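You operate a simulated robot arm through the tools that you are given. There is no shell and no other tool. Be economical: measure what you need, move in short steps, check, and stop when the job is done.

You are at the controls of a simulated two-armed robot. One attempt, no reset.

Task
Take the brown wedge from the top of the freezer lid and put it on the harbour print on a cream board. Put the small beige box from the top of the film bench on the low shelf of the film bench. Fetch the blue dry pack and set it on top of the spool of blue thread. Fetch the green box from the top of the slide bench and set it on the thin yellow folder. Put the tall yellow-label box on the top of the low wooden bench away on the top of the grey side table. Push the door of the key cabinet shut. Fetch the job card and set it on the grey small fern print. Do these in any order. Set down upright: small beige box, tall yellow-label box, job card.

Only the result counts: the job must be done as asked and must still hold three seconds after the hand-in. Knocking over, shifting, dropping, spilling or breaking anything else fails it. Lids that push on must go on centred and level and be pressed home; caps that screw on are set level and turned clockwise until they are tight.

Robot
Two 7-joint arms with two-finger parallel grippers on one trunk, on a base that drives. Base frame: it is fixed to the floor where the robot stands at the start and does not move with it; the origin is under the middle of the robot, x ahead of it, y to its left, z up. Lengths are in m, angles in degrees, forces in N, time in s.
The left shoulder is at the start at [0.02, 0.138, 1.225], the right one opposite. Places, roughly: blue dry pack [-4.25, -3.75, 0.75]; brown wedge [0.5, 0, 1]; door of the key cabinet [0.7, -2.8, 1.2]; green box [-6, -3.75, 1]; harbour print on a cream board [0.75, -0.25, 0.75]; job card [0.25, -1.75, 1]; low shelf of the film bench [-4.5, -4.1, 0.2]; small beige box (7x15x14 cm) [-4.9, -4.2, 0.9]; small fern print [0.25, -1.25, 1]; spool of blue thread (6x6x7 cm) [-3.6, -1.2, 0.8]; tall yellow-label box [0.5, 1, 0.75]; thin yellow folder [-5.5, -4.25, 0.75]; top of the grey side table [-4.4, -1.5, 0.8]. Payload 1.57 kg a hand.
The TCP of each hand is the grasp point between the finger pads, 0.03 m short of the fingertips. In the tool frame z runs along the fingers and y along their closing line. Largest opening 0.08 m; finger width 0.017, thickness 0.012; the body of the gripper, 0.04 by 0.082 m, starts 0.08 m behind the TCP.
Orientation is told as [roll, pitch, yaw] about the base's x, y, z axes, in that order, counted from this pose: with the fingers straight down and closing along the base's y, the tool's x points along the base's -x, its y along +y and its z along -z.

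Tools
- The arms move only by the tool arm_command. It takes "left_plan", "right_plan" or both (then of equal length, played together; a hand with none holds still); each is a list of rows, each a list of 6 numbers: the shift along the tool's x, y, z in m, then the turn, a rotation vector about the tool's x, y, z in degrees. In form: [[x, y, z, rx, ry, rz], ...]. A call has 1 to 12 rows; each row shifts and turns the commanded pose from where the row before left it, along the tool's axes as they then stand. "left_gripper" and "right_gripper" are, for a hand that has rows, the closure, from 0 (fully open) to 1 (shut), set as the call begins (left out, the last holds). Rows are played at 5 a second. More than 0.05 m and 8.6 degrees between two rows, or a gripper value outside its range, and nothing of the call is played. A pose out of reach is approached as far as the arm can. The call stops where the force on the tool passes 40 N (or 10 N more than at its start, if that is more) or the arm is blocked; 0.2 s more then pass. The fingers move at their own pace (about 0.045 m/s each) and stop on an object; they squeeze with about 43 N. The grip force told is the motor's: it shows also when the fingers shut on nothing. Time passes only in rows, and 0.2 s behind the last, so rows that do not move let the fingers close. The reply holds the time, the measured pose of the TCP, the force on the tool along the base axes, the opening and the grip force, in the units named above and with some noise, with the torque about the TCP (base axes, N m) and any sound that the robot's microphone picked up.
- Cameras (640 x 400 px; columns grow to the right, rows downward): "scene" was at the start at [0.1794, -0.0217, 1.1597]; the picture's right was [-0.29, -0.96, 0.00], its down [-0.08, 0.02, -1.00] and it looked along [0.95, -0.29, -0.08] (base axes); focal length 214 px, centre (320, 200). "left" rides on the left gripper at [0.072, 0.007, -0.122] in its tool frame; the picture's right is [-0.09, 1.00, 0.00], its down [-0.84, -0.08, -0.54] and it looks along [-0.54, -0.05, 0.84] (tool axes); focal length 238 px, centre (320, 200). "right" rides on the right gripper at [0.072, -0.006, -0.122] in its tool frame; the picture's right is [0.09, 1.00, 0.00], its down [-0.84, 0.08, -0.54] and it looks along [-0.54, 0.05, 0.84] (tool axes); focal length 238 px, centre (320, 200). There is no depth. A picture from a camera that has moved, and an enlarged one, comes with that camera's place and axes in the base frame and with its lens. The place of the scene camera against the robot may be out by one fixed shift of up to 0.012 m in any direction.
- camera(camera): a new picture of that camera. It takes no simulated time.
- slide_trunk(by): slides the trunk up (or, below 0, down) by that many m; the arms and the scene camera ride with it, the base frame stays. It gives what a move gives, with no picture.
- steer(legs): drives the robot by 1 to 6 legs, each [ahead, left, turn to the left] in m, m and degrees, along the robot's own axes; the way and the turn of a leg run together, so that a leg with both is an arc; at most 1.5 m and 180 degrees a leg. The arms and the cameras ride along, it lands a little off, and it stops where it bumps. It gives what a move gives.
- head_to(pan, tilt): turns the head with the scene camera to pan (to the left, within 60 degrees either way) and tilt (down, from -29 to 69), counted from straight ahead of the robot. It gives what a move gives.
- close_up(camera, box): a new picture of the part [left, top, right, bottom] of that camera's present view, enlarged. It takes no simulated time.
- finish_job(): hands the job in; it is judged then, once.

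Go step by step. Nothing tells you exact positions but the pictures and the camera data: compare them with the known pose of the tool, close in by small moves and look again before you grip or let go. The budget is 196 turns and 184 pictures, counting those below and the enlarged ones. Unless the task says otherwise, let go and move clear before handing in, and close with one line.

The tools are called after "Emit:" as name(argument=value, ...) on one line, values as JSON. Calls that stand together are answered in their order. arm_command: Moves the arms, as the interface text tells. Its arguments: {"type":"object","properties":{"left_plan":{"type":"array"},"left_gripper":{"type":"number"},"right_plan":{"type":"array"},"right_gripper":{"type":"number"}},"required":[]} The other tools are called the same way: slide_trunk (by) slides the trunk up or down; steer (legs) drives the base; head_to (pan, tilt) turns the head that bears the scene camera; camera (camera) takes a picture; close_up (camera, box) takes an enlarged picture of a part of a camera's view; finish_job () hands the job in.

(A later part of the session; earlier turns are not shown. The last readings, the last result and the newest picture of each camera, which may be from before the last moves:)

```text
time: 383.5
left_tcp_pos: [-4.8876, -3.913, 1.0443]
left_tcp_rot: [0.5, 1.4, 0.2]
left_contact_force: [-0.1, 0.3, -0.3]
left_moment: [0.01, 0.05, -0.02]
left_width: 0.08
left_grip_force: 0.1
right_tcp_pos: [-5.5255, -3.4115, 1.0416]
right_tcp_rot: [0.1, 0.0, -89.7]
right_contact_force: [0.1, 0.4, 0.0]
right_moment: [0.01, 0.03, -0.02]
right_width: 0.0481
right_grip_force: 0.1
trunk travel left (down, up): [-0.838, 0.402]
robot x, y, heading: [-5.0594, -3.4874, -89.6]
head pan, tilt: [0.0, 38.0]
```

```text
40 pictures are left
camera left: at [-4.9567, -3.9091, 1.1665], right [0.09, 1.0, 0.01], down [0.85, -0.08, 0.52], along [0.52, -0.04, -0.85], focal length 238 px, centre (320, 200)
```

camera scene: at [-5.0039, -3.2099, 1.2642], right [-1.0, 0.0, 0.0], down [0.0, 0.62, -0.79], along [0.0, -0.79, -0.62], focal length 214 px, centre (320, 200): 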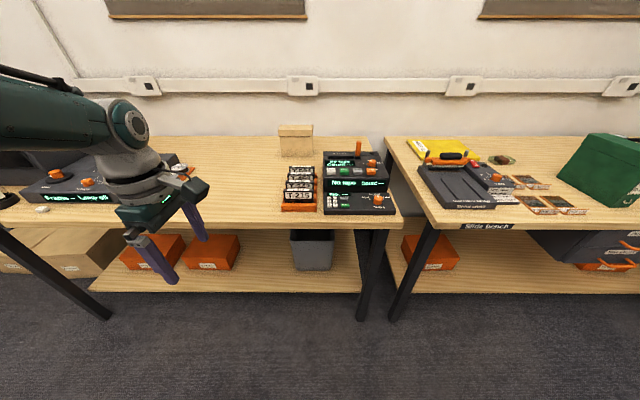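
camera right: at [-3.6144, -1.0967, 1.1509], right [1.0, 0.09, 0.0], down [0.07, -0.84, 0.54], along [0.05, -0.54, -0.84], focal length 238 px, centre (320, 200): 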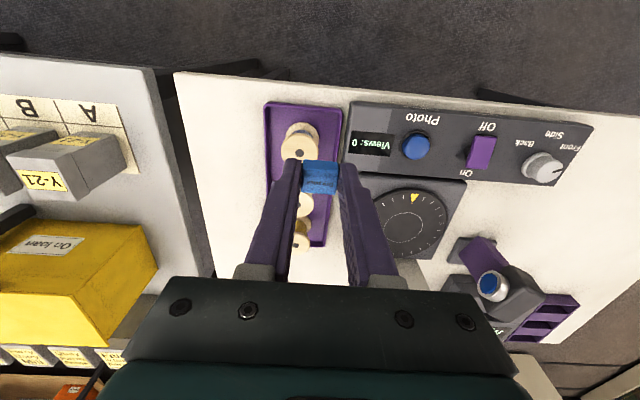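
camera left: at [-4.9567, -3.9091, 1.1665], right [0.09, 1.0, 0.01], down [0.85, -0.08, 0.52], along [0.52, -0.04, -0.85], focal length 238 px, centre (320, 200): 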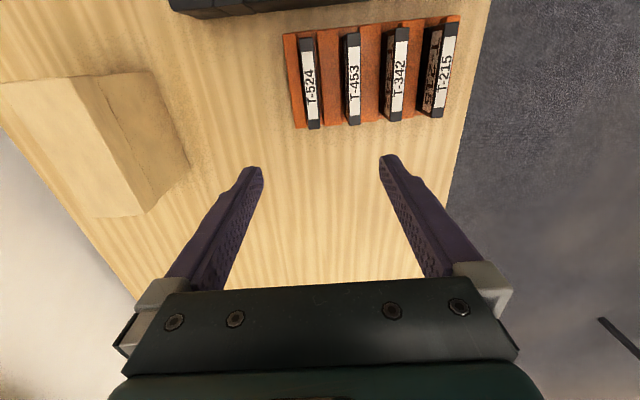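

The left camera puts the box's front face at y≈-4.136 with center x≈-4.889. I'll creep forward in small legs.

Emit:
steer(legs=[[0.14, 0, 0], [0.04, 0, 0], [0.04, 0, 0], [0.03, 0, 0]])

Emit:
camera(camera="left")

```text
time: 386.2
left_tcp_pos: [-4.8858, -4.1629, 1.0439]
left_tcp_rot: [0.5, 1.4, 0.3]
left_contact_force: [0.5, 0.0, 0.6]
left_moment: [0.01, 0.03, -0.02]
left_width: 0.08
left_grip_force: 0.0
right_tcp_pos: [-5.5231, -3.6611, 1.0417]
right_tcp_rot: [0.1, 0.1, -89.7]
right_contact_force: [0.7, 0.2, 0.6]
right_moment: [0.02, 0.02, -0.02]
right_width: 0.0481
right_grip_force: 0.0
trunk travel left (down, up): [-0.838, 0.402]
robot x, y, heading: [-5.0536, -3.7343, -89.4]
head pan, tilt: [0.0, 38.0]
```

```text
39 pictures are left
camera left: at [-4.9544, -4.1589, 1.1664], right [0.09, 1.0, 0.01], down [0.85, -0.08, 0.52], along [0.52, -0.04, -0.85], focal length 238 px, centre (320, 200)
```

left: 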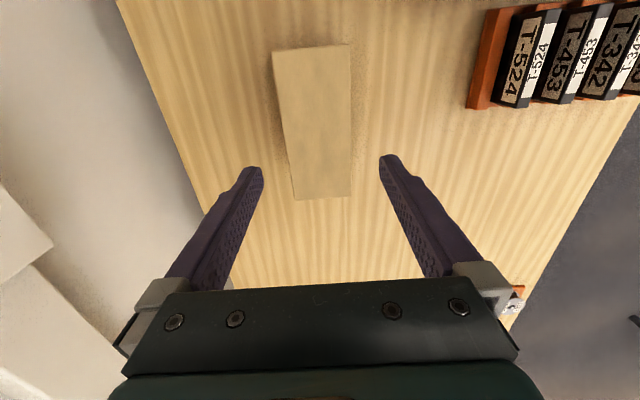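

Well centered over the box. Lowering 0.15 and checking before closing.

Emit:
slide_trunk(by=-0.1)

Emit:
camera(camera="left")

```text
time: 387.5
left_tcp_pos: [-4.8854, -4.1624, 0.9443]
left_tcp_rot: [0.5, 1.4, 0.2]
left_contact_force: [0.7, -0.2, 0.3]
left_moment: [-0.04, -0.02, -0.01]
left_width: 0.0801
left_grip_force: 0.0
right_tcp_pos: [-5.5225, -3.6606, 0.942]
right_tcp_rot: [0.2, 0.1, -89.7]
right_contact_force: [-1.1, -0.2, -0.7]
right_moment: [0.04, 0.0, -0.03]
right_width: 0.0482
right_grip_force: 0.0
trunk travel left (down, up): [-0.738, 0.502]
robot x, y, heading: [-5.0581, -3.7349, -89.5]
head pan, tilt: [0.0, 38.0]
```

```text
38 pictures are left
camera left: at [-4.9544, -4.159, 1.0665], right [0.09, 1.0, 0.01], down [0.85, -0.08, 0.52], along [0.52, -0.04, -0.85], focal length 238 px, centre (320, 200)
```

left: 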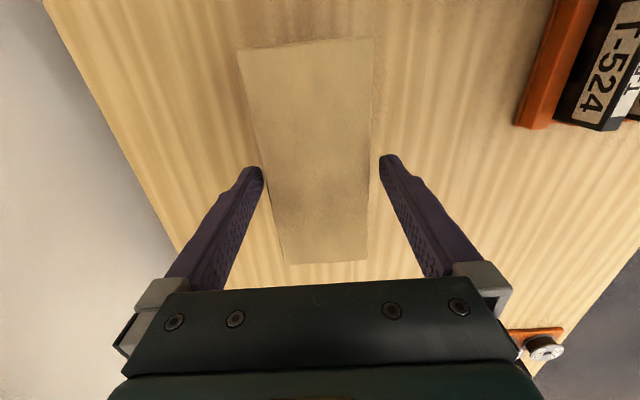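

Emit:
arm_command(left_plan=[[0, -0.004, 0, 0, 0, 0], [0, 0, 0, 0, 0, 0]])

Emit:
slide_trunk(by=-0.05)

Emit:
camera(camera="left")

```text
time: 388.1
left_tcp_pos: [-4.8851, -4.1644, 0.9458]
left_tcp_rot: [0.5, 1.3, 0.3]
left_contact_force: [-0.6, -0.1, 0.7]
left_moment: [-0.02, -0.02, -0.01]
left_width: 0.0799
left_grip_force: 0.1
left hand out of reach, approached as far as the arm can: row 1
right_tcp_pos: [-5.5229, -3.6608, 0.9421]
right_tcp_rot: [0.2, 0.1, -89.6]
right_contact_force: [-0.4, 0.1, 0.5]
right_moment: [-0.01, -0.01, 0.0]
right_width: 0.0478
right_grip_force: 0.1
trunk travel left (down, up): [-0.738, 0.502]
robot x, y, heading: [-5.0583, -3.7355, -89.7]
head pan, tilt: [0.0, 38.0]
```

```text
time: 389.1
left_tcp_pos: [-4.8856, -4.163, 0.8955]
left_tcp_rot: [0.5, 1.4, 0.1]
left_contact_force: [-0.2, -0.7, -0.8]
left_moment: [-0.01, -0.02, 0.01]
left_width: 0.0797
left_grip_force: 0.0
right_tcp_pos: [-5.5242, -3.6622, 0.892]
right_tcp_rot: [0.0, 0.1, -89.6]
right_contact_force: [-0.4, -0.8, 0.1]
right_moment: [0.03, -0.03, -0.02]
right_width: 0.0478
right_grip_force: 0.1
trunk travel left (down, up): [-0.688, 0.552]
robot x, y, heading: [-5.0592, -3.7345, -89.5]
head pan, tilt: [0.0, 38.0]
```

```text
37 pictures are left
camera left: at [-4.954, -4.1599, 1.0181], right [0.09, 1.0, 0.01], down [0.85, -0.08, 0.52], along [0.52, -0.04, -0.85], focal length 238 px, centre (320, 200)
```

left: 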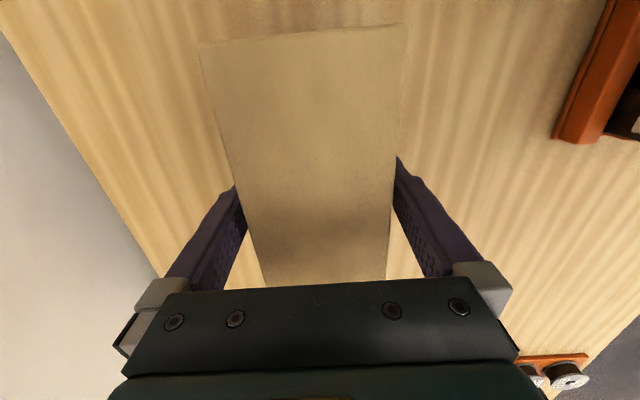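

Emit:
slide_trunk(by=-0.02)

Emit:
arm_command(left_plan=[[0, 0, 0, 0, 0, 0], [0, 0, 0, 0, 0, 0], [0, 0, 0, 0, 0, 0], [0, 0, 0, 0, 0, 0]], left_gripper=1)

Emit:
slide_trunk(by=0.14)

Emit:
camera(camera="left")

```text
time: 389.7
left_tcp_pos: [-4.8837, -4.1647, 0.8748]
left_tcp_rot: [0.5, 1.4, 0.2]
left_contact_force: [0.2, -0.3, -0.8]
left_moment: [-0.02, 0.01, 0.01]
left_width: 0.08
left_grip_force: 0.2
right_tcp_pos: [-5.523, -3.6599, 0.8711]
right_tcp_rot: [0.1, 0.1, -89.6]
right_contact_force: [0.2, 0.6, -0.4]
right_moment: [-0.01, 0.01, -0.01]
right_width: 0.048
right_grip_force: 0.1
trunk travel left (down, up): [-0.668, 0.572]
robot x, y, heading: [-5.0558, -3.7371, -89.5]
head pan, tilt: [0.0, 38.0]
```

```text
time: 390.7
left_tcp_pos: [-4.885, -4.1642, 0.8752]
left_tcp_rot: [0.5, 1.5, 0.3]
left_contact_force: [-0.4, -0.1, 1.3]
left_moment: [-0.13, 0.0, -0.06]
left_width: 0.0679
left_grip_force: 43.3
right_tcp_pos: [-5.5226, -3.66, 0.8727]
right_tcp_rot: [0.1, 0.0, -89.7]
right_contact_force: [-0.4, -0.5, 0.0]
right_moment: [-0.02, -0.01, -0.02]
right_width: 0.0481
right_grip_force: 0.1
trunk travel left (down, up): [-0.668, 0.572]
robot x, y, heading: [-5.0567, -3.7385, -89.5]
head pan, tilt: [0.0, 38.0]
```

```text
time: 392.4
left_tcp_pos: [-4.8848, -4.164, 1.0145]
left_tcp_rot: [0.5, 1.4, 0.3]
left_contact_force: [0.2, 0.1, -3.0]
left_moment: [0.01, 0.01, -0.01]
left_width: 0.0675
left_grip_force: 42.9
right_tcp_pos: [-5.5231, -3.6618, 1.0115]
right_tcp_rot: [0.1, 0.1, -89.8]
right_contact_force: [0.3, -0.1, 0.6]
right_moment: [-0.02, 0.0, -0.01]
right_width: 0.0482
right_grip_force: 0.0
trunk travel left (down, up): [-0.808, 0.432]
robot x, y, heading: [-5.0578, -3.7361, -89.5]
head pan, tilt: [0.0, 38.0]
```

```text
36 pictures are left
camera left: at [-4.954, -4.1596, 1.1379], right [0.09, 1.0, 0.01], down [0.85, -0.08, 0.52], along [0.52, -0.04, -0.85], focal length 238 px, centre (320, 200)
```

left: 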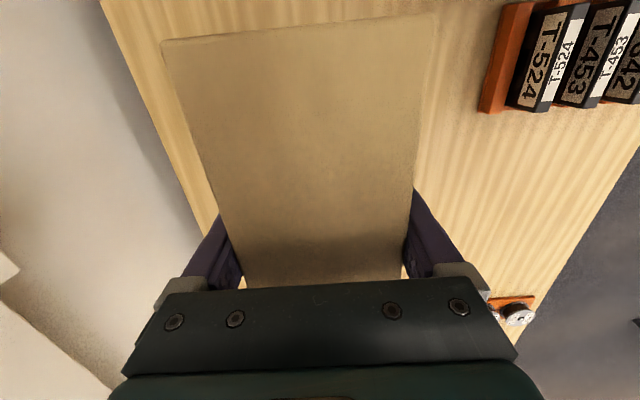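

The beige box is held firmly. Back out, lower the trunk and look at the low shelf.

Emit:
slide_trunk(by=0.04)

Emit:
steer(legs=[[-0.85, 0, 0], [0, 0.2, 0]])

Emit:
slide_trunk(by=-0.4)

Emit:
slide_trunk(by=-0.3)

Emit:
head_to(pan=10, tilt=12)

Emit:
camera(camera="scene")

```text
time: 393.2
left_tcp_pos: [-4.8844, -4.1634, 1.0552]
left_tcp_rot: [0.5, 1.4, 0.2]
left_contact_force: [-0.2, -0.4, -3.3]
left_moment: [0.01, 0.0, 0.02]
left_width: 0.0678
left_grip_force: 42.9
right_tcp_pos: [-5.5221, -3.661, 1.0512]
right_tcp_rot: [0.1, 0.0, -89.8]
right_contact_force: [-0.6, -0.5, -0.1]
right_moment: [0.0, 0.01, -0.02]
right_width: 0.0479
right_grip_force: 0.1
trunk travel left (down, up): [-0.848, 0.392]
robot x, y, heading: [-5.0564, -3.7328, -89.4]
head pan, tilt: [0.0, 38.0]
```

```text
time: 399.0
left_tcp_pos: [-4.6919, -3.2954, 1.0554]
left_tcp_rot: [0.5, 1.4, 1.1]
left_contact_force: [0.5, 0.6, -2.5]
left_moment: [-0.01, 0.0, 0.0]
left_width: 0.068
left_grip_force: 43.2
right_tcp_pos: [-5.3382, -2.8016, 1.0516]
right_tcp_rot: [0.1, 0.0, -88.8]
right_contact_force: [0.1, -0.7, 0.9]
right_moment: [0.0, -0.03, 0.01]
right_width: 0.0481
right_grip_force: 0.0
trunk travel left (down, up): [-0.848, 0.392]
robot x, y, heading: [-4.868, -2.8691, -88.6]
head pan, tilt: [0.0, 38.0]
```

```text
time: 402.8
left_tcp_pos: [-4.6908, -3.2937, 0.655]
left_tcp_rot: [0.6, 1.4, 1.2]
left_contact_force: [0.5, -1.1, -3.9]
left_moment: [-0.01, -0.01, 0.01]
left_width: 0.0679
left_grip_force: 42.9
right_tcp_pos: [-5.3376, -2.8018, 0.6535]
right_tcp_rot: [0.1, 0.1, -88.8]
right_contact_force: [-0.1, -0.9, 0.3]
right_moment: [0.0, 0.0, -0.01]
right_width: 0.0481
right_grip_force: 0.0
trunk travel left (down, up): [-0.448, 0.792]
robot x, y, heading: [-4.8721, -2.8661, -88.9]
head pan, tilt: [0.0, 38.0]
```

```text
time: 405.8
left_tcp_pos: [-4.6917, -3.2943, 0.3544]
left_tcp_rot: [0.5, 1.5, 1.2]
left_contact_force: [0.8, -0.9, -3.5]
left_moment: [0.01, 0.01, 0.03]
left_width: 0.0674
left_grip_force: 42.9
right_tcp_pos: [-5.338, -2.8008, 0.3529]
right_tcp_rot: [0.1, 0.0, -88.8]
right_contact_force: [0.9, 0.5, 0.6]
right_moment: [0.01, -0.01, 0.01]
right_width: 0.048
right_grip_force: 0.1
trunk travel left (down, up): [-0.148, 1.092]
robot x, y, heading: [-4.8732, -2.8666, -88.8]
head pan, tilt: [0.0, 38.0]
```

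```text
time: 406.7
left_tcp_pos: [-4.6919, -3.2948, 0.356]
left_tcp_rot: [0.5, 1.4, 1.1]
left_contact_force: [-0.6, -0.4, -2.7]
left_moment: [0.0, 0.02, 0.01]
left_width: 0.0676
left_grip_force: 42.7
right_tcp_pos: [-5.3377, -2.8009, 0.3525]
right_tcp_rot: [0.1, 0.1, -88.8]
right_contact_force: [-0.7, -0.4, 0.1]
right_moment: [0.01, 0.01, 0.0]
right_width: 0.0477
right_grip_force: 0.1
trunk travel left (down, up): [-0.148, 1.092]
robot x, y, heading: [-4.8684, -2.8678, -88.5]
head pan, tilt: [10.0, 12.0]
```

```text
35 pictures are left
camera scene: at [-4.8586, -3.0539, 0.6954], right [-0.98, -0.2, 0.0], down [-0.04, 0.2, -0.98], along [0.19, -0.96, -0.21], focal length 214 px, centre (320, 200)
```

scene: 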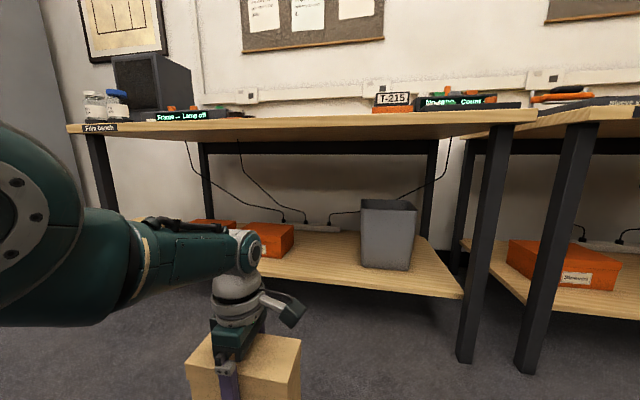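

The low shelf is at about z 0.22, with free space x -4.885…-4.55. I'll tilt the head down out of the way, lower slightly, and drive the box in under the bench top.

Emit:
head_to(pan=0, tilt=69)

Emit:
slide_trunk(by=-0.025)

Emit:
steer(legs=[[0, 0, -1.4], [0.42, 0, 0]])

Emit:
camera(camera="left")

Emit:
camera(camera="scene")

```text
time: 408.0
left_tcp_pos: [-4.692, -3.2948, 0.3545]
left_tcp_rot: [0.5, 1.5, 1.1]
left_contact_force: [0.2, -0.9, -3.6]
left_moment: [0.0, -0.01, -0.03]
left_width: 0.0677
left_grip_force: 43.2
right_tcp_pos: [-5.338, -2.8013, 0.3523]
right_tcp_rot: [0.2, 0.0, -88.8]
right_contact_force: [0.4, 0.2, -0.1]
right_moment: [-0.04, 0.02, 0.03]
right_width: 0.0481
right_grip_force: 0.2
trunk travel left (down, up): [-0.148, 1.092]
robot x, y, heading: [-4.8716, -2.8657, -88.8]
head pan, tilt: [0.0, 68.8]
```

```text
time: 408.7
left_tcp_pos: [-4.691, -3.294, 0.3296]
left_tcp_rot: [0.5, 1.4, 1.1]
left_contact_force: [0.2, 0.1, -1.8]
left_moment: [-0.02, -0.01, -0.02]
left_width: 0.0677
left_grip_force: 42.9
right_tcp_pos: [-5.3392, -2.8011, 0.3272]
right_tcp_rot: [0.1, 0.1, -88.7]
right_contact_force: [0.6, 0.2, -0.2]
right_moment: [0.02, -0.03, -0.01]
right_width: 0.0479
right_grip_force: 0.1
trunk travel left (down, up): [-0.123, 1.117]
robot x, y, heading: [-4.8737, -2.8667, -88.4]
head pan, tilt: [0.0, 68.8]
```

```text
time: 411.6
left_tcp_pos: [-4.705, -3.7157, 0.3299]
left_tcp_rot: [0.6, 1.3, -0.6]
left_contact_force: [-0.6, 0.5, -3.5]
left_moment: [0.02, 0.0, -0.03]
left_width: 0.068
left_grip_force: 42.9
right_tcp_pos: [-5.3372, -3.2041, 0.3263]
right_tcp_rot: [0.1, 0.2, -90.4]
right_contact_force: [0.9, 0.1, 0.9]
right_moment: [0.03, -0.03, -0.01]
right_width: 0.0482
right_grip_force: 0.1
trunk travel left (down, up): [-0.123, 1.117]
robot x, y, heading: [-4.873, -3.2852, -90.3]
head pan, tilt: [0.0, 68.8]
```

```text
34 pictures are left
camera left: at [-4.7744, -3.7107, 0.4524], right [0.1, 0.99, 0.01], down [0.85, -0.09, 0.52], along [0.52, -0.05, -0.85], focal length 238 px, centre (320, 200)
```

left: 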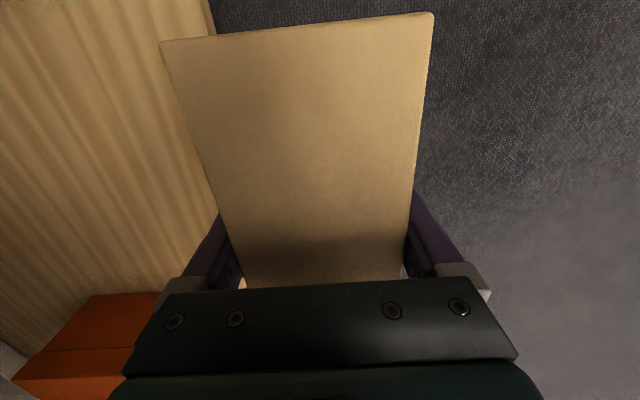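

```text
33 pictures are left
camera scene: at [-4.8812, -3.4352, 0.5898], right [-1.0, 0.0, 0.0], down [0.0, 0.93, -0.36], along [0.0, -0.36, -0.93], focal length 214 px, centre (320, 200)
```

scene: 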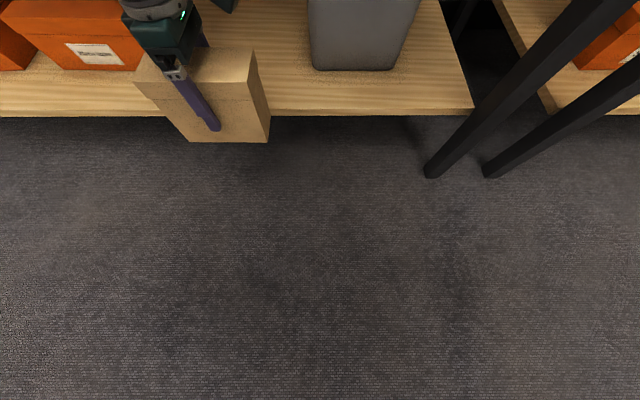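

Emit:
steer(legs=[[0.1, 0, 0], [0.05, 0, 0]])

Emit:
camera(camera="scene")

```text
time: 413.3
left_tcp_pos: [-4.7053, -3.8592, 0.3285]
left_tcp_rot: [1.0, 1.5, -0.4]
left_contact_force: [0.2, 1.2, -3.8]
left_moment: [-0.01, -0.02, 0.0]
left_width: 0.0678
left_grip_force: 43.1
right_tcp_pos: [-5.3381, -3.3503, 0.327]
right_tcp_rot: [0.1, 0.4, -90.4]
right_contact_force: [0.2, -0.3, 0.1]
right_moment: [-0.05, 0.0, 0.01]
right_width: 0.048
right_grip_force: 0.1
trunk travel left (down, up): [-0.123, 1.117]
robot x, y, heading: [-4.8703, -3.434, -90.2]
head pan, tilt: [0.0, 68.8]
```

```text
32 pictures are left
camera scene: at [-4.8818, -3.581, 0.5894], right [-1.0, 0.0, 0.0], down [0.0, 0.93, -0.36], along [0.0, -0.36, -0.93], focal length 214 px, centre (320, 200)
```

scene: 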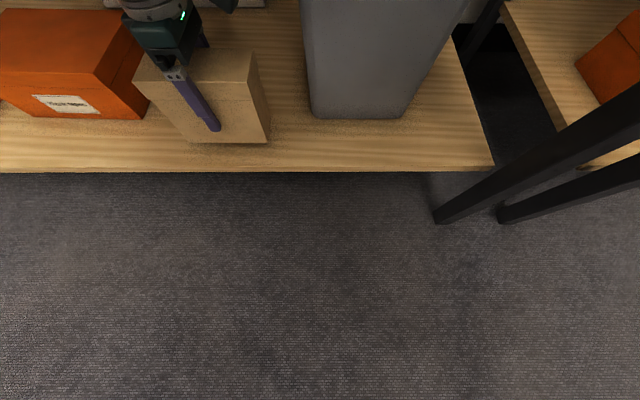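

Emit:
slide_trunk(by=-0.022)

Emit:
slide_trunk(by=-0.006)

Emit:
slide_trunk(by=-0.005)

```text
time: 414.0
left_tcp_pos: [-4.7057, -3.8639, 0.3077]
left_tcp_rot: [0.7, 1.3, -0.4]
left_contact_force: [-0.1, -0.1, -2.5]
left_moment: [-0.01, 0.03, 0.0]
left_width: 0.0674
left_grip_force: 43.0
right_tcp_pos: [-5.3381, -3.3522, 0.3056]
right_tcp_rot: [0.0, 0.2, -90.5]
right_contact_force: [0.2, 0.9, 0.9]
right_moment: [0.0, 0.0, -0.02]
right_width: 0.0479
right_grip_force: 0.0
trunk travel left (down, up): [-0.101, 1.139]
robot x, y, heading: [-4.8684, -3.4355, -90.2]
head pan, tilt: [0.0, 68.8]
```

```text
time: 414.6
left_tcp_pos: [-4.7048, -3.8643, 0.3076]
left_tcp_rot: [0.7, 1.4, -0.5]
left_contact_force: [-0.5, 0.2, -3.0]
left_moment: [0.02, 0.01, -0.03]
left_width: 0.0678
left_grip_force: 42.5
right_tcp_pos: [-5.3377, -3.3539, 0.3059]
right_tcp_rot: [0.0, 0.3, -90.4]
right_contact_force: [-0.5, 0.4, 0.7]
right_moment: [0.01, -0.01, -0.01]
right_width: 0.0479
right_grip_force: 0.1
trunk travel left (down, up): [-0.095, 1.145]
robot x, y, heading: [-4.872, -3.4324, -90.3]
head pan, tilt: [0.0, 68.8]
```

```text
time: 415.1
left_tcp_pos: [-4.7042, -3.8626, 0.3086]
left_tcp_rot: [0.7, 1.4, -0.4]
left_contact_force: [0.2, -1.5, -2.6]
left_moment: [-0.01, 0.0, -0.02]
left_width: 0.0679
left_grip_force: 43.3
right_tcp_pos: [-5.3368, -3.3537, 0.3058]
right_tcp_rot: [0.2, 0.2, -90.4]
right_contact_force: [0.2, 0.0, -0.9]
right_moment: [0.03, 0.03, -0.01]
right_width: 0.048
right_grip_force: 0.1
trunk travel left (down, up): [-0.09, 1.15]
robot x, y, heading: [-4.8715, -3.4343, -90.2]
head pan, tilt: [0.0, 68.8]
```

The trunk stopped descending at about TCP 0.308, with no contact on the box. I'll relieve the trunk slightly and lower the rest of the way with the arm.

Emit:
slide_trunk(by=0.01)

Emit:
arm_command(left_plan=[[0, 0, 0.005, 0, 0, 0], [0, 0, 0.005, 0, 0, 0], [0, 0, 0, 0, 0, 0]])

Emit:
camera(camera="scene")

```text
time: 415.7
left_tcp_pos: [-4.7046, -3.8639, 0.3088]
left_tcp_rot: [0.8, 1.4, -0.4]
left_contact_force: [-0.6, -0.1, -2.8]
left_moment: [0.01, 0.01, -0.01]
left_width: 0.0676
left_grip_force: 42.9
right_tcp_pos: [-5.3373, -3.3522, 0.3074]
right_tcp_rot: [0.1, 0.4, -90.4]
right_contact_force: [0.3, -0.4, -0.5]
right_moment: [-0.01, -0.01, 0.01]
right_width: 0.0479
right_grip_force: 0.0
trunk travel left (down, up): [-0.1, 1.14]
robot x, y, heading: [-4.8751, -3.4361, -90.2]
head pan, tilt: [0.0, 68.8]
```

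```text
time: 416.5
left_tcp_pos: [-4.7057, -3.859, 0.3005]
left_tcp_rot: [0.7, 1.5, -0.3]
left_contact_force: [-0.3, -0.1, -3.2]
left_moment: [-0.01, -0.01, 0.0]
left_width: 0.0676
left_grip_force: 42.1
left hand out of reach, approached as far as the arm can: row 2
right_tcp_pos: [-5.3383, -3.3535, 0.3062]
right_tcp_rot: [0.1, 0.2, -90.4]
right_contact_force: [-0.2, -0.2, 0.3]
right_moment: [0.01, 0.03, 0.01]
right_width: 0.0478
right_grip_force: 0.0
trunk travel left (down, up): [-0.1, 1.14]
robot x, y, heading: [-4.8701, -3.4344, -90.4]
head pan, tilt: [0.0, 68.8]
```

```text
31 pictures are left
camera scene: at [-4.8815, -3.5841, 0.5687], right [-1.0, 0.0, 0.0], down [0.0, 0.93, -0.36], along [0.0, -0.36, -0.93], focal length 214 px, centre (320, 200)
```

scene: 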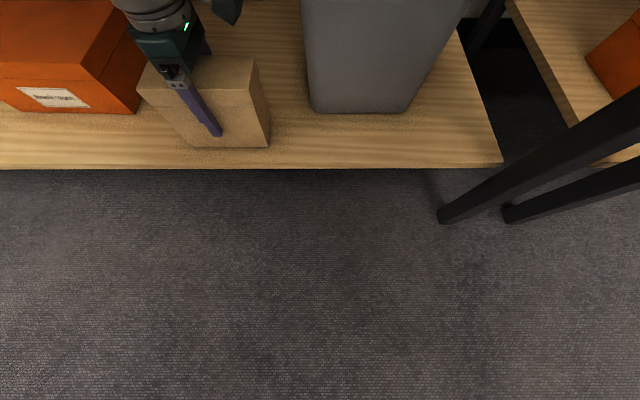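

Emit:
arm_command(left_plan=[[0, 0.003, 0.004, 0, 0, 0], [0, 0.003, 0.004, 0, 0, 0], [0, 0, 0, 0, 0, 0]])

```text
time: 417.0
left_tcp_pos: [-4.7049, -3.8578, 0.298]
left_tcp_rot: [0.5, 1.4, -0.3]
left_contact_force: [1.2, 0.7, 0.6]
left_moment: [0.0, -0.04, -0.01]
left_width: 0.0676
left_grip_force: 42.9
right_tcp_pos: [-5.3373, -3.3527, 0.3053]
right_tcp_rot: [0.1, 0.3, -90.3]
right_contact_force: [0.4, 0.3, 0.7]
right_moment: [0.01, 0.0, 0.0]
right_width: 0.0479
right_grip_force: 0.0
trunk travel left (down, up): [-0.1, 1.14]
robot x, y, heading: [-4.8729, -3.4336, -90.1]
head pan, tilt: [0.0, 68.8]
stopped in row 2 (left hand): the force on the tool passed its limit at 48 N (the readings are from after the stop); the commanded pose is now the measured one
```

Contact with the shelf: the force now reads about zero, so the box is resting. Release, then raise the hand a little and check.

Emit:
arm_command(left_plan=[[0, 0, 0, 0, 0, 0], [0, 0, 0, 0, 0, 0], [0, 0, 0, 0, 0, 0]], left_gripper=0)

Emit:
camera(camera="left")

Emit:
camera(camera="scene")

```text
time: 417.8
left_tcp_pos: [-4.7052, -3.8581, 0.2983]
left_tcp_rot: [0.4, 1.4, -0.4]
left_contact_force: [0.3, -0.1, 0.2]
left_moment: [0.0, -0.01, -0.04]
left_width: 0.0799
left_grip_force: 0.0
right_tcp_pos: [-5.3384, -3.3522, 0.3056]
right_tcp_rot: [0.1, 0.1, -90.4]
right_contact_force: [-0.3, 0.3, 0.1]
right_moment: [-0.02, 0.0, 0.01]
right_width: 0.0479
right_grip_force: 0.0
trunk travel left (down, up): [-0.1, 1.14]
robot x, y, heading: [-4.8735, -3.434, -90.2]
head pan, tilt: [0.0, 68.8]
```

```text
30 pictures are left
camera left: at [-4.7746, -3.8526, 0.4204], right [0.1, 0.99, 0.01], down [0.85, -0.09, 0.52], along [0.52, -0.05, -0.85], focal length 238 px, centre (320, 200)
```

left: 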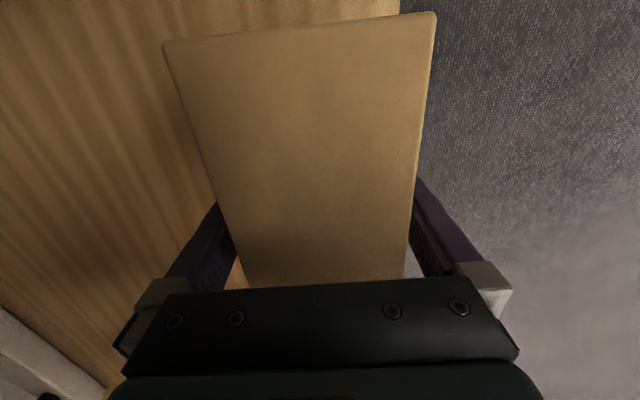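

```text
29 pictures are left
camera scene: at [-4.8815, -3.5841, 0.5687], right [-1.0, 0.0, 0.0], down [0.0, 0.93, -0.36], along [0.0, -0.36, -0.93], focal length 214 px, centre (320, 200)
```

scene: 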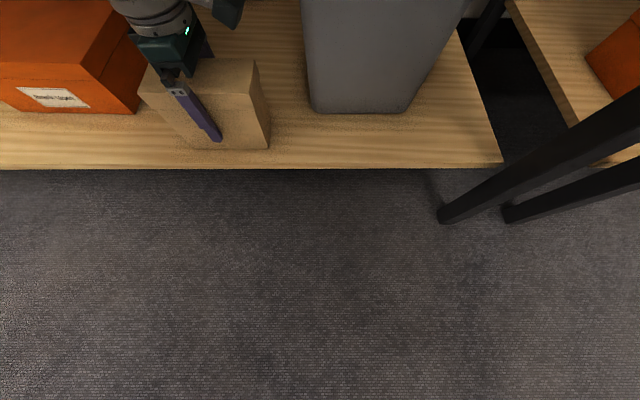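

The box stands on the shelf. Before raising, I'll check the left elbow's clearance under the bench top.

Emit:
head_to(pan=50, tilt=-5)

Emit:
camera(camera="scene")

```text
time: 419.3
left_tcp_pos: [-4.705, -3.8571, 0.2981]
left_tcp_rot: [0.4, 1.4, -0.3]
left_contact_force: [-0.5, 0.0, 0.4]
left_moment: [-0.04, 0.0, 0.02]
left_width: 0.08
left_grip_force: 0.0
right_tcp_pos: [-5.3384, -3.3536, 0.3057]
right_tcp_rot: [0.1, 0.1, -90.4]
right_contact_force: [0.6, 0.5, 0.4]
right_moment: [0.02, -0.02, 0.02]
right_width: 0.0481
right_grip_force: 0.0
trunk travel left (down, up): [-0.1, 1.14]
robot x, y, heading: [-4.8753, -3.432, -90.4]
head pan, tilt: [50.0, -5.0]
```

```text
28 pictures are left
camera scene: at [-4.8145, -3.5849, 0.6762], right [-0.65, -0.76, 0.0], down [0.07, -0.05, -1.0], along [0.76, -0.64, 0.09], focal length 214 px, centre (320, 200)
```

scene: 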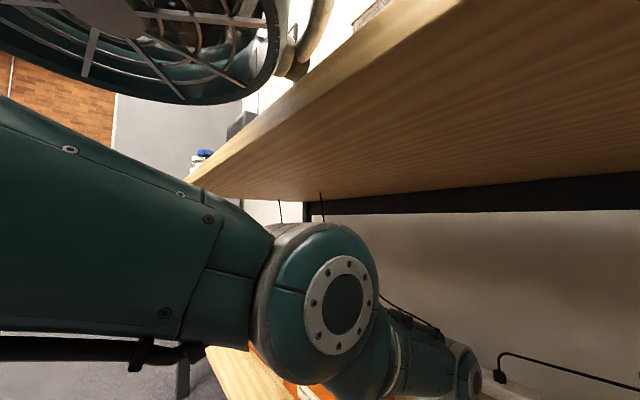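

Raising would bring the elbow into the bench top, so I'll slide the open hand sideways (+x) off the end of the box instead.

Emit:
steer(legs=[[0, 0.06, 0]])

Emit:
steer(legs=[[0, 0.055, 0]])

Emit:
head_to(pan=0, tilt=65)

Emit:
camera(camera="scene")

```text
time: 420.2
left_tcp_pos: [-4.7218, -3.8591, 0.3041]
left_tcp_rot: [0.5, 3.4, -0.5]
left_contact_force: [-1.3, 0.7, -0.4]
left_moment: [-0.01, 0.02, -0.02]
left_width: 0.08
left_grip_force: 0.0
right_tcp_pos: [-5.3525, -3.3528, 0.3326]
right_tcp_rot: [-1.9, 0.3, -90.4]
right_contact_force: [-0.3, -0.8, -0.1]
right_moment: [-0.01, 0.02, -0.03]
right_width: 0.048
right_grip_force: 0.0
trunk travel left (down, up): [-0.1, 1.14]
robot x, y, heading: [-4.8316, -3.4328, -89.9]
head pan, tilt: [50.0, -5.0]
```

```text
time: 421.2
left_tcp_pos: [-4.7205, -3.8589, 0.3026]
left_tcp_rot: [0.5, 3.4, -0.5]
left_contact_force: [0.1, -0.8, 0.8]
left_moment: [-0.02, 0.0, -0.02]
left_width: 0.0803
left_grip_force: 0.1
right_tcp_pos: [-5.3525, -3.3539, 0.3338]
right_tcp_rot: [-1.9, 0.2, -90.3]
right_contact_force: [-0.2, 0.5, -0.3]
right_moment: [0.0, -0.01, 0.0]
right_width: 0.048
right_grip_force: 0.0
trunk travel left (down, up): [-0.1, 1.14]
robot x, y, heading: [-4.8339, -3.4364, -90.4]
head pan, tilt: [50.0, -5.0]
```

```text
time: 422.6
left_tcp_pos: [-4.7186, -3.8599, 0.3032]
left_tcp_rot: [0.6, 3.2, -0.5]
left_contact_force: [-0.1, -0.2, -0.9]
left_moment: [0.0, -0.02, -0.04]
left_width: 0.0801
left_grip_force: 0.1
right_tcp_pos: [-5.3497, -3.3545, 0.3318]
right_tcp_rot: [-1.8, 0.1, -90.4]
right_contact_force: [-0.6, 0.4, -0.5]
right_moment: [-0.02, -0.01, 0.01]
right_width: 0.0481
right_grip_force: 0.1
trunk travel left (down, up): [-0.1, 1.14]
robot x, y, heading: [-4.8353, -3.4361, -90.1]
head pan, tilt: [0.0, 65.0]
```

```text
27 pictures are left
camera scene: at [-4.886, -3.59, 0.5829], right [-1.0, 0.0, 0.03], down [-0.01, 0.91, -0.42], along [-0.03, -0.42, -0.91], focal length 214 px, centre (320, 200)
```

scene: 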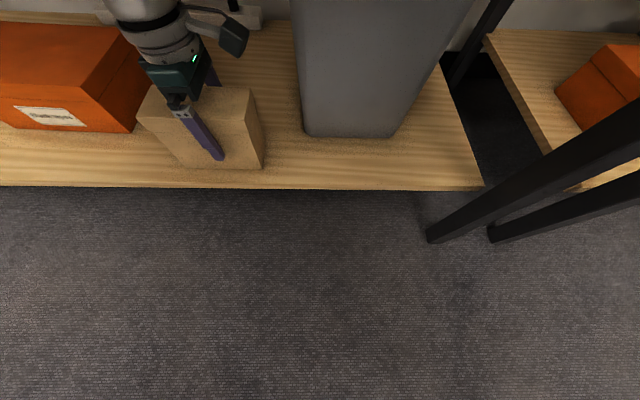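

The robot is leaning: the left shoulder hub rests on the bench's front edge, which blocked both the trunk and the slide. I'll raise the trunk a little to free it.

Emit:
slide_trunk(by=0.02)

Emit:
camera(camera="left")

```text
time: 423.3
left_tcp_pos: [-4.6781, -3.8599, 0.314]
left_tcp_rot: [0.5, 1.9, -0.5]
left_contact_force: [-1.7, -0.5, 0.0]
left_moment: [0.01, -0.16, -0.01]
left_width: 0.0798
left_grip_force: 0.1
right_tcp_pos: [-5.3105, -3.3577, 0.3274]
right_tcp_rot: [-0.5, 0.0, -90.3]
right_contact_force: [-1.3, -0.2, 1.0]
right_moment: [-0.04, -0.14, 0.01]
right_width: 0.048
right_grip_force: 0.1
trunk travel left (down, up): [-0.12, 1.12]
robot x, y, heading: [-4.8307, -3.4369, -90.0]
head pan, tilt: [0.0, 65.0]
```

```text
26 pictures are left
camera left: at [-4.7463, -3.8545, 0.4366], right [0.1, 0.99, 0.0], down [0.85, -0.09, 0.51], along [0.51, -0.05, -0.86], focal length 238 px, centre (320, 200)
```

left: 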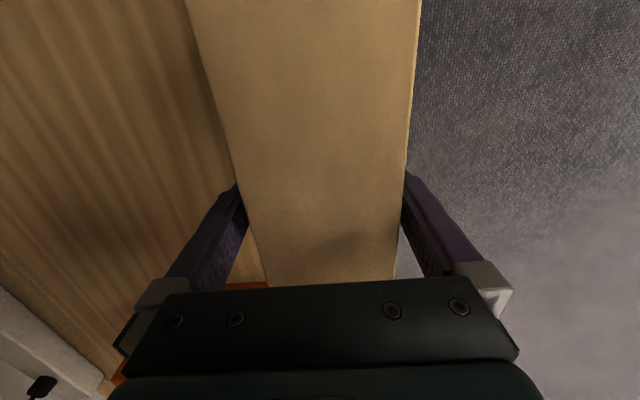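

Emit:
slide_trunk(by=0.02)

Emit:
steer(legs=[[0, 0.05, 0]])

Emit:
camera(camera="left")

```text
time: 423.9
left_tcp_pos: [-4.6684, -3.8586, 0.3355]
left_tcp_rot: [0.5, 1.6, -0.6]
left_contact_force: [-0.6, -0.6, 0.7]
left_moment: [-0.04, 0.03, 0.05]
left_width: 0.0799
left_grip_force: 0.1
right_tcp_pos: [-5.2991, -3.3549, 0.3449]
right_tcp_rot: [0.0, 0.2, -90.4]
right_contact_force: [-0.4, -0.1, 0.5]
right_moment: [0.0, 0.0, -0.03]
right_width: 0.048
right_grip_force: 0.0
trunk travel left (down, up): [-0.14, 1.1]
robot x, y, heading: [-4.8343, -3.4372, -90.3]
head pan, tilt: [0.0, 65.0]
```

```text
time: 424.9
left_tcp_pos: [-4.6206, -3.8596, 0.3372]
left_tcp_rot: [0.5, 1.6, -0.5]
left_contact_force: [0.2, -0.2, -0.3]
left_moment: [0.01, -0.04, 0.03]
left_width: 0.0799
left_grip_force: 0.1
right_tcp_pos: [-5.2527, -3.355, 0.3455]
right_tcp_rot: [-0.1, 0.2, -90.3]
right_contact_force: [-1.4, 0.5, -0.3]
right_moment: [-0.01, 0.0, -0.03]
right_width: 0.0477
right_grip_force: 0.1
trunk travel left (down, up): [-0.14, 1.1]
robot x, y, heading: [-4.7839, -3.4377, -90.3]
head pan, tilt: [0.0, 65.0]
```

```text
25 pictures are left
camera left: at [-4.6895, -3.8541, 0.4587], right [0.1, 0.99, 0.01], down [0.85, -0.09, 0.52], along [0.52, -0.05, -0.86], focal length 238 px, centre (320, 200)
```

left: 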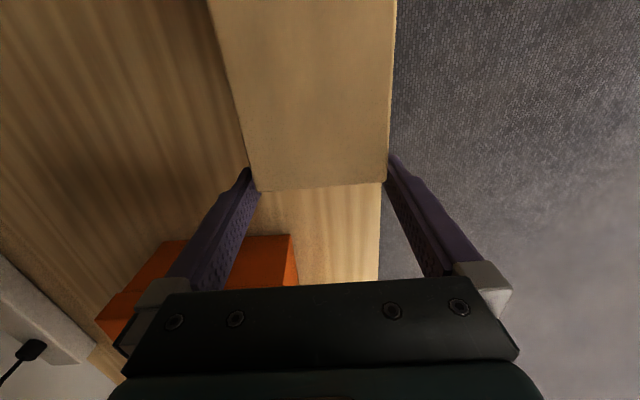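

The fingers are just past the box's end. A touch more to the left, then straight back out.

Emit:
steer(legs=[[0, 0.015, 0], [-0.2, 0.005, 0], [-0.6, 0, 0]])

Emit:
head_to(pan=0, tilt=15)

Emit:
camera(camera="scene")

```text
time: 429.8
left_tcp_pos: [-4.594, -3.0593, 0.3362]
left_tcp_rot: [0.4, 1.4, -0.4]
left_contact_force: [0.0, 0.7, 0.7]
left_moment: [-0.01, 0.0, 0.01]
left_width: 0.0801
left_grip_force: 0.3
right_tcp_pos: [-5.2262, -2.5551, 0.3439]
right_tcp_rot: [-0.1, 0.1, -90.3]
right_contact_force: [-0.5, -1.3, -0.2]
right_moment: [0.02, 0.01, 0.0]
right_width: 0.0479
right_grip_force: 0.1
trunk travel left (down, up): [-0.14, 1.1]
robot x, y, heading: [-4.7569, -2.6322, -90.0]
head pan, tilt: [0.0, 65.0]
```

```text
time: 431.0
left_tcp_pos: [-4.5933, -3.0585, 0.3368]
left_tcp_rot: [0.4, 1.4, -0.4]
left_contact_force: [-0.3, -0.4, -1.0]
left_moment: [0.03, 0.01, 0.01]
left_width: 0.08
left_grip_force: 0.1
right_tcp_pos: [-5.2257, -2.555, 0.3438]
right_tcp_rot: [-0.1, 0.0, -90.3]
right_contact_force: [0.8, -0.2, -0.1]
right_moment: [0.01, -0.02, -0.01]
right_width: 0.0485
right_grip_force: 0.1
trunk travel left (down, up): [-0.14, 1.1]
robot x, y, heading: [-4.7608, -2.6346, -90.3]
head pan, tilt: [0.0, 15.0]
```

```text
24 pictures are left
camera scene: at [-4.7693, -2.8228, 0.6826], right [-1.0, 0.0, 0.0], down [0.0, 0.26, -0.97], along [0.0, -0.97, -0.26], focal length 214 px, centre (320, 200)
```

scene: 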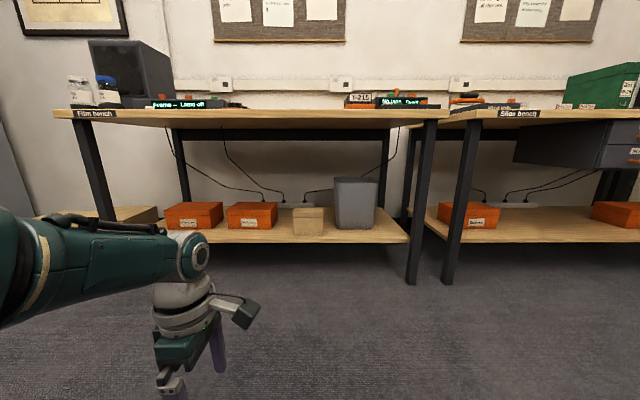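

The beige box stands upright on the low shelf and the bench is undisturbed. Now the green box on the slide bench: raise and shift right for a look.

Emit:
slide_trunk(by=0.4)

Emit:
slide_trunk(by=0.25)

Emit:
steer(legs=[[0, -0.9, 0], [0.2, 0, 0]])

Emit:
head_to(pan=-5, tilt=40)

Emit:
camera(camera="scene")

```text
time: 434.8
left_tcp_pos: [-4.5935, -3.0593, 0.7373]
left_tcp_rot: [0.4, 1.4, -0.5]
left_contact_force: [-1.0, 0.7, 0.5]
left_moment: [-0.04, 0.0, 0.0]
left_width: 0.0799
left_grip_force: 0.0
right_tcp_pos: [-5.2268, -2.5558, 0.7447]
right_tcp_rot: [0.1, 0.0, -90.3]
right_contact_force: [0.3, -0.2, -0.1]
right_moment: [0.01, 0.01, -0.01]
right_width: 0.0481
right_grip_force: 0.0
trunk travel left (down, up): [-0.54, 0.7]
robot x, y, heading: [-4.7601, -2.6369, -90.1]
head pan, tilt: [0.0, 15.0]
```

```text
time: 437.4
left_tcp_pos: [-4.5924, -3.0592, 0.986]
left_tcp_rot: [0.4, 1.4, -0.4]
left_contact_force: [-0.5, 0.5, 0.4]
left_moment: [-0.03, 0.01, -0.01]
left_width: 0.0801
left_grip_force: 0.0
right_tcp_pos: [-5.2261, -2.5554, 0.9946]
right_tcp_rot: [-0.1, 0.1, -90.3]
right_contact_force: [0.7, -0.5, 0.2]
right_moment: [-0.04, 0.01, 0.01]
right_width: 0.048
right_grip_force: 0.1
trunk travel left (down, up): [-0.79, 0.45]
robot x, y, heading: [-4.759, -2.6329, -90.1]
head pan, tilt: [0.0, 15.0]
```

```text
time: 443.3
left_tcp_pos: [-5.4886, -3.2536, 0.9867]
left_tcp_rot: [0.5, 1.4, 0.0]
left_contact_force: [-0.2, -0.1, 0.2]
left_moment: [0.03, 0.0, -0.04]
left_width: 0.0802
left_grip_force: 0.0
right_tcp_pos: [-6.123, -2.7538, 0.994]
right_tcp_rot: [0.1, 0.3, -90.1]
right_contact_force: [-0.8, 0.5, -0.4]
right_moment: [0.01, 0.02, 0.0]
right_width: 0.0478
right_grip_force: 0.0
trunk travel left (down, up): [-0.79, 0.45]
robot x, y, heading: [-5.6554, -2.8303, -89.8]
head pan, tilt: [0.0, 15.0]
```

```text
time: 444.2
left_tcp_pos: [-5.4882, -3.2548, 0.9867]
left_tcp_rot: [0.5, 1.4, -0.1]
left_contact_force: [0.0, -0.4, 1.1]
left_moment: [0.01, 0.01, 0.04]
left_width: 0.0801
left_grip_force: 0.1
right_tcp_pos: [-6.1229, -2.7534, 0.994]
right_tcp_rot: [0.0, 0.2, -90.1]
right_contact_force: [-0.2, -0.4, -0.1]
right_moment: [0.01, -0.03, 0.02]
right_width: 0.0481
right_grip_force: 0.1
trunk travel left (down, up): [-0.79, 0.45]
robot x, y, heading: [-5.6563, -2.8298, -90.1]
head pan, tilt: [-5.0, 40.0]
```

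```text
23 pictures are left
camera scene: at [-5.6727, -3.0099, 1.2932], right [-1.0, 0.08, 0.0], down [0.05, 0.64, -0.77], along [-0.06, -0.76, -0.64], focal length 214 px, centre (320, 200)
```

scene: 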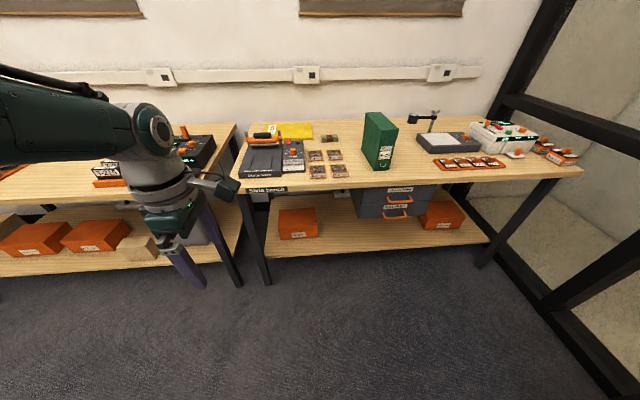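

Emit:
close_up(camera="scene", box=[230, 95, 470, 215])

```text
2.67 times, centred on (350, 155) of scene
camera zoom: at [-5.6727, -3.0099, 1.2932], right [-1.0, 0.08, 0.0], down [0.05, 0.64, -0.77], along [-0.06, -0.76, -0.64], focal length 572 px, centre (240, 320)
```

zoom: 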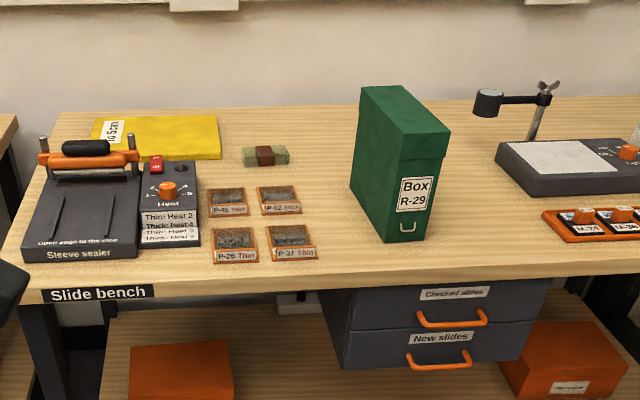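

The green box (R-29) is a file box about 0.07 wide in x, centered near (-6.0,-3.86), top z≈0.98. The folder spans x -5.475…-5.745, y -4.10…-4.335. Swap arms: right forward, left tucked.

Emit:
arm_command(left_plan=[[-0.025, 0.042, -0.004, 0, 0, 0], [-0.025, 0.042, -0.004, 0, 0, 0], [-0.025, 0.042, -0.004, 0, 0, 0], [-0.025, 0.042, -0.004, 0, 0, 0], [-0.025, 0.042, -0.004, 0, 0, 0], [-0.025, 0.042, -0.004, 0, 0, 0], [-0.025, 0.042, -0.004, 0, 0, 0], [-0.025, 0.042, -0.004, 0, 0, 0], [-0.025, 0.042, -0.004, 0, 0, 0], [-0.025, 0.042, -0.004, 0, 0, 0], [-0.025, 0.042, -0.004, 0, 0, 0], [-0.025, 0.042, -0.004, 0, 0, 0]], right_plan=[[-0.0425, 0.024, -0.0067, 0, 0, 0], [-0.0425, 0.024, -0.0067, 0, 0, 0], [-0.0425, 0.024, -0.0067, 0, 0, 0], [-0.0425, 0.024, -0.0067, 0, 0, 0], [-0.0425, 0.024, -0.0067, 0, 0, 0], [-0.0425, 0.024, -0.0067, 0, 0, 0], [-0.0425, 0.024, -0.0067, 0, 0, 0], [-0.0425, 0.024, -0.0067, 0, 0, 0], [-0.0425, 0.024, -0.0067, 0, 0, 0], [-0.0425, 0.024, -0.0067, 0, 0, 0], [-0.0425, 0.024, -0.0067, 0, 0, 0], [-0.0425, 0.024, -0.0067, 0, 0, 0]], right_gripper=0)

Emit:
arm_command(right_plan=[[0, 0, 0, 0, -6.7, 0], [0, 0, 0, 0, -6.7, 0], [0, 0, 0, 0, -6.6, 0], [0, 0, 0, 0, 0, 0]])

```text
time: 446.8
left_tcp_pos: [-5.1403, -2.9258, 0.8867]
left_tcp_rot: [0.4, 1.7, -0.3]
left_contact_force: [-0.7, 1.8, 0.1]
left_moment: [-0.01, 0.0, -0.03]
left_width: 0.0803
left_grip_force: 0.1
left hand out of reach, approached as far as the arm can: row 1, 2, 3, 4, 5, 6, 7, 8, 9, 10, 12
right_tcp_pos: [-5.8347, -3.2635, 1.0749]
right_tcp_rot: [0.0, 0.1, -89.9]
right_contact_force: [-0.6, 0.3, 0.3]
right_moment: [0.01, -0.04, -0.01]
right_width: 0.0801
right_grip_force: 0.0
trunk travel left (down, up): [-0.79, 0.45]
robot x, y, heading: [-5.6551, -2.8311, -89.7]
head pan, tilt: [-5.0, 40.0]
```

```text
time: 447.8
left_tcp_pos: [-5.1402, -2.9259, 0.8865]
left_tcp_rot: [0.5, 1.7, -0.1]
left_contact_force: [-0.2, 0.5, -1.1]
left_moment: [0.01, -0.01, -0.03]
left_width: 0.0798
left_grip_force: 0.1
right_tcp_pos: [-5.8357, -3.2625, 1.073]
right_tcp_rot: [0.0, -19.9, -90.0]
right_contact_force: [-1.7, 0.0, 0.4]
right_moment: [0.0, 0.0, -0.02]
right_width: 0.0798
right_grip_force: 0.0
trunk travel left (down, up): [-0.79, 0.45]
robot x, y, heading: [-5.6621, -2.8299, -89.7]
head pan, tilt: [-5.0, 40.0]
```

Emit:
arm_command(left_plan=[[0, 0.025, -0.042, 0, 0, 0], [0, 0.025, -0.042, 0, 0, 0], [0, 0.025, -0.042, 0, 0, 0], [0, 0.025, -0.042, 0, 0, 0], [0, 0.025, -0.042, 0, 0, 0], [0, 0.025, 0, 0, 0, 0], [0, 0, 0, 0, 0, 0]])

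Emit:
steer(legs=[[0, -0.17, 0], [0.5, 0, 0]])

Emit:
camera(camera="right")

```text
time: 449.4
left_tcp_pos: [-5.0372, -2.7844, 1.0375]
left_tcp_rot: [0.4, 1.4, -0.2]
left_contact_force: [-0.6, -0.1, -0.6]
left_moment: [0.03, -0.01, -0.06]
left_width: 0.08
left_grip_force: 0.0
left hand out of reach, approached as far as the arm can: row 1, 2, 3, 4, 5
right_tcp_pos: [-5.8347, -3.2636, 1.0734]
right_tcp_rot: [0.0, -19.9, -90.0]
right_contact_force: [-0.1, -0.7, -1.0]
right_moment: [0.0, -0.01, -0.01]
right_width: 0.0799
right_grip_force: 0.1
trunk travel left (down, up): [-0.79, 0.45]
robot x, y, heading: [-5.6594, -2.8353, -89.9]
head pan, tilt: [-5.0, 40.0]
```

```text
time: 453.4
left_tcp_pos: [-5.2018, -3.2842, 1.0376]
left_tcp_rot: [0.5, 1.5, 0.7]
left_contact_force: [0.9, -0.8, -0.1]
left_moment: [-0.02, 0.01, 0.01]
left_width: 0.0801
left_grip_force: 0.0
right_tcp_pos: [-5.9938, -3.7736, 1.0741]
right_tcp_rot: [0.0, -19.8, -89.2]
right_contact_force: [-0.1, 0.4, -0.1]
right_moment: [0.03, -0.01, -0.01]
right_width: 0.08
right_grip_force: 0.1
trunk travel left (down, up): [-0.79, 0.45]
robot x, y, heading: [-5.8178, -3.3366, -89.1]
head pan, tilt: [-5.0, 40.0]
```

```text
21 pictures are left
camera right: at [-6.0028, -3.6652, 1.1626], right [0.99, 0.1, -0.03], down [0.08, -0.6, 0.79], along [0.06, -0.79, -0.61], focal length 238 px, centre (320, 200)
```

right: 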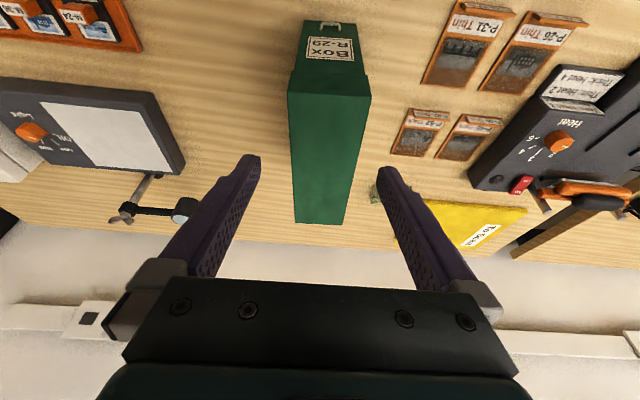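

Box top center is at about (-5.986,-3.862), width ~0.065. Moving over it and lowering.

Emit:
arm_command(right_plan=[[0, 0, 0, -0.65, 0, -1.8], [0, 0, 0, 0, 0, 0]])

Emit:
steer(legs=[[0.087, 0.007, 0]])

Emit:
slide_trunk(by=-0.055)

Emit:
camera(camera="right")

```text
time: 454.1
left_tcp_pos: [-5.2013, -3.2845, 1.0376]
left_tcp_rot: [0.5, 1.5, 0.7]
left_contact_force: [-0.4, 0.9, -0.6]
left_moment: [-0.01, 0.04, 0.0]
left_width: 0.0797
left_grip_force: 0.0
right_tcp_pos: [-5.9942, -3.7747, 1.0733]
right_tcp_rot: [0.0, -19.8, -87.5]
right_contact_force: [0.4, -0.8, -0.2]
right_moment: [-0.01, 0.01, -0.01]
right_width: 0.08
right_grip_force: 0.0
trunk travel left (down, up): [-0.79, 0.45]
robot x, y, heading: [-5.8217, -3.3383, -89.2]
head pan, tilt: [-5.0, 40.0]
```

```text
time: 455.1
left_tcp_pos: [-5.1934, -3.3702, 1.0368]
left_tcp_rot: [0.5, 1.3, 0.5]
left_contact_force: [-0.2, 0.1, 0.6]
left_moment: [-0.03, 0.01, -0.01]
left_width: 0.0797
left_grip_force: 0.0
right_tcp_pos: [-5.9864, -3.8615, 1.0737]
right_tcp_rot: [0.1, -19.7, -87.4]
right_contact_force: [0.5, -0.7, 0.9]
right_moment: [0.01, 0.0, 0.02]
right_width: 0.08
right_grip_force: 0.1
trunk travel left (down, up): [-0.79, 0.45]
robot x, y, heading: [-5.8136, -3.4209, -89.2]
head pan, tilt: [-5.0, 40.0]
```

```text
time: 456.1
left_tcp_pos: [-5.1941, -3.3708, 0.9831]
left_tcp_rot: [0.6, 1.5, 0.6]
left_contact_force: [0.5, -0.5, 0.6]
left_moment: [-0.03, 0.01, -0.01]
left_width: 0.08
left_grip_force: 0.1
right_tcp_pos: [-5.9863, -3.8609, 1.0189]
right_tcp_rot: [-0.1, -19.8, -87.4]
right_contact_force: [0.2, 0.6, 1.0]
right_moment: [0.02, 0.0, 0.0]
right_width: 0.0801
right_grip_force: 0.1
trunk travel left (down, up): [-0.735, 0.505]
robot x, y, heading: [-5.8156, -3.4268, -89.1]
head pan, tilt: [-5.0, 40.0]
```

```text
20 pictures are left
camera right: at [-5.9988, -3.7521, 1.1075], right [0.99, 0.13, -0.03], down [0.1, -0.6, 0.79], along [0.09, -0.79, -0.61], focal length 238 px, centre (320, 200)
```

right: 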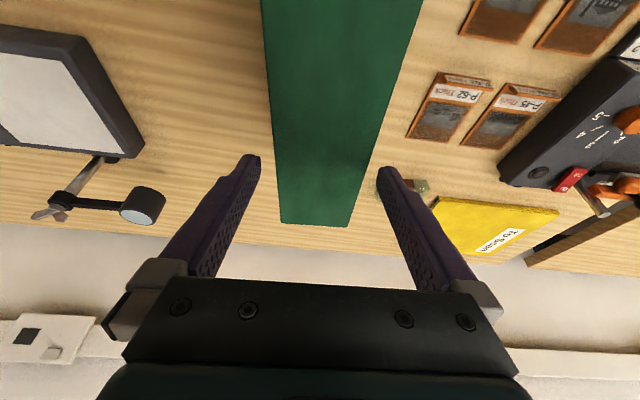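

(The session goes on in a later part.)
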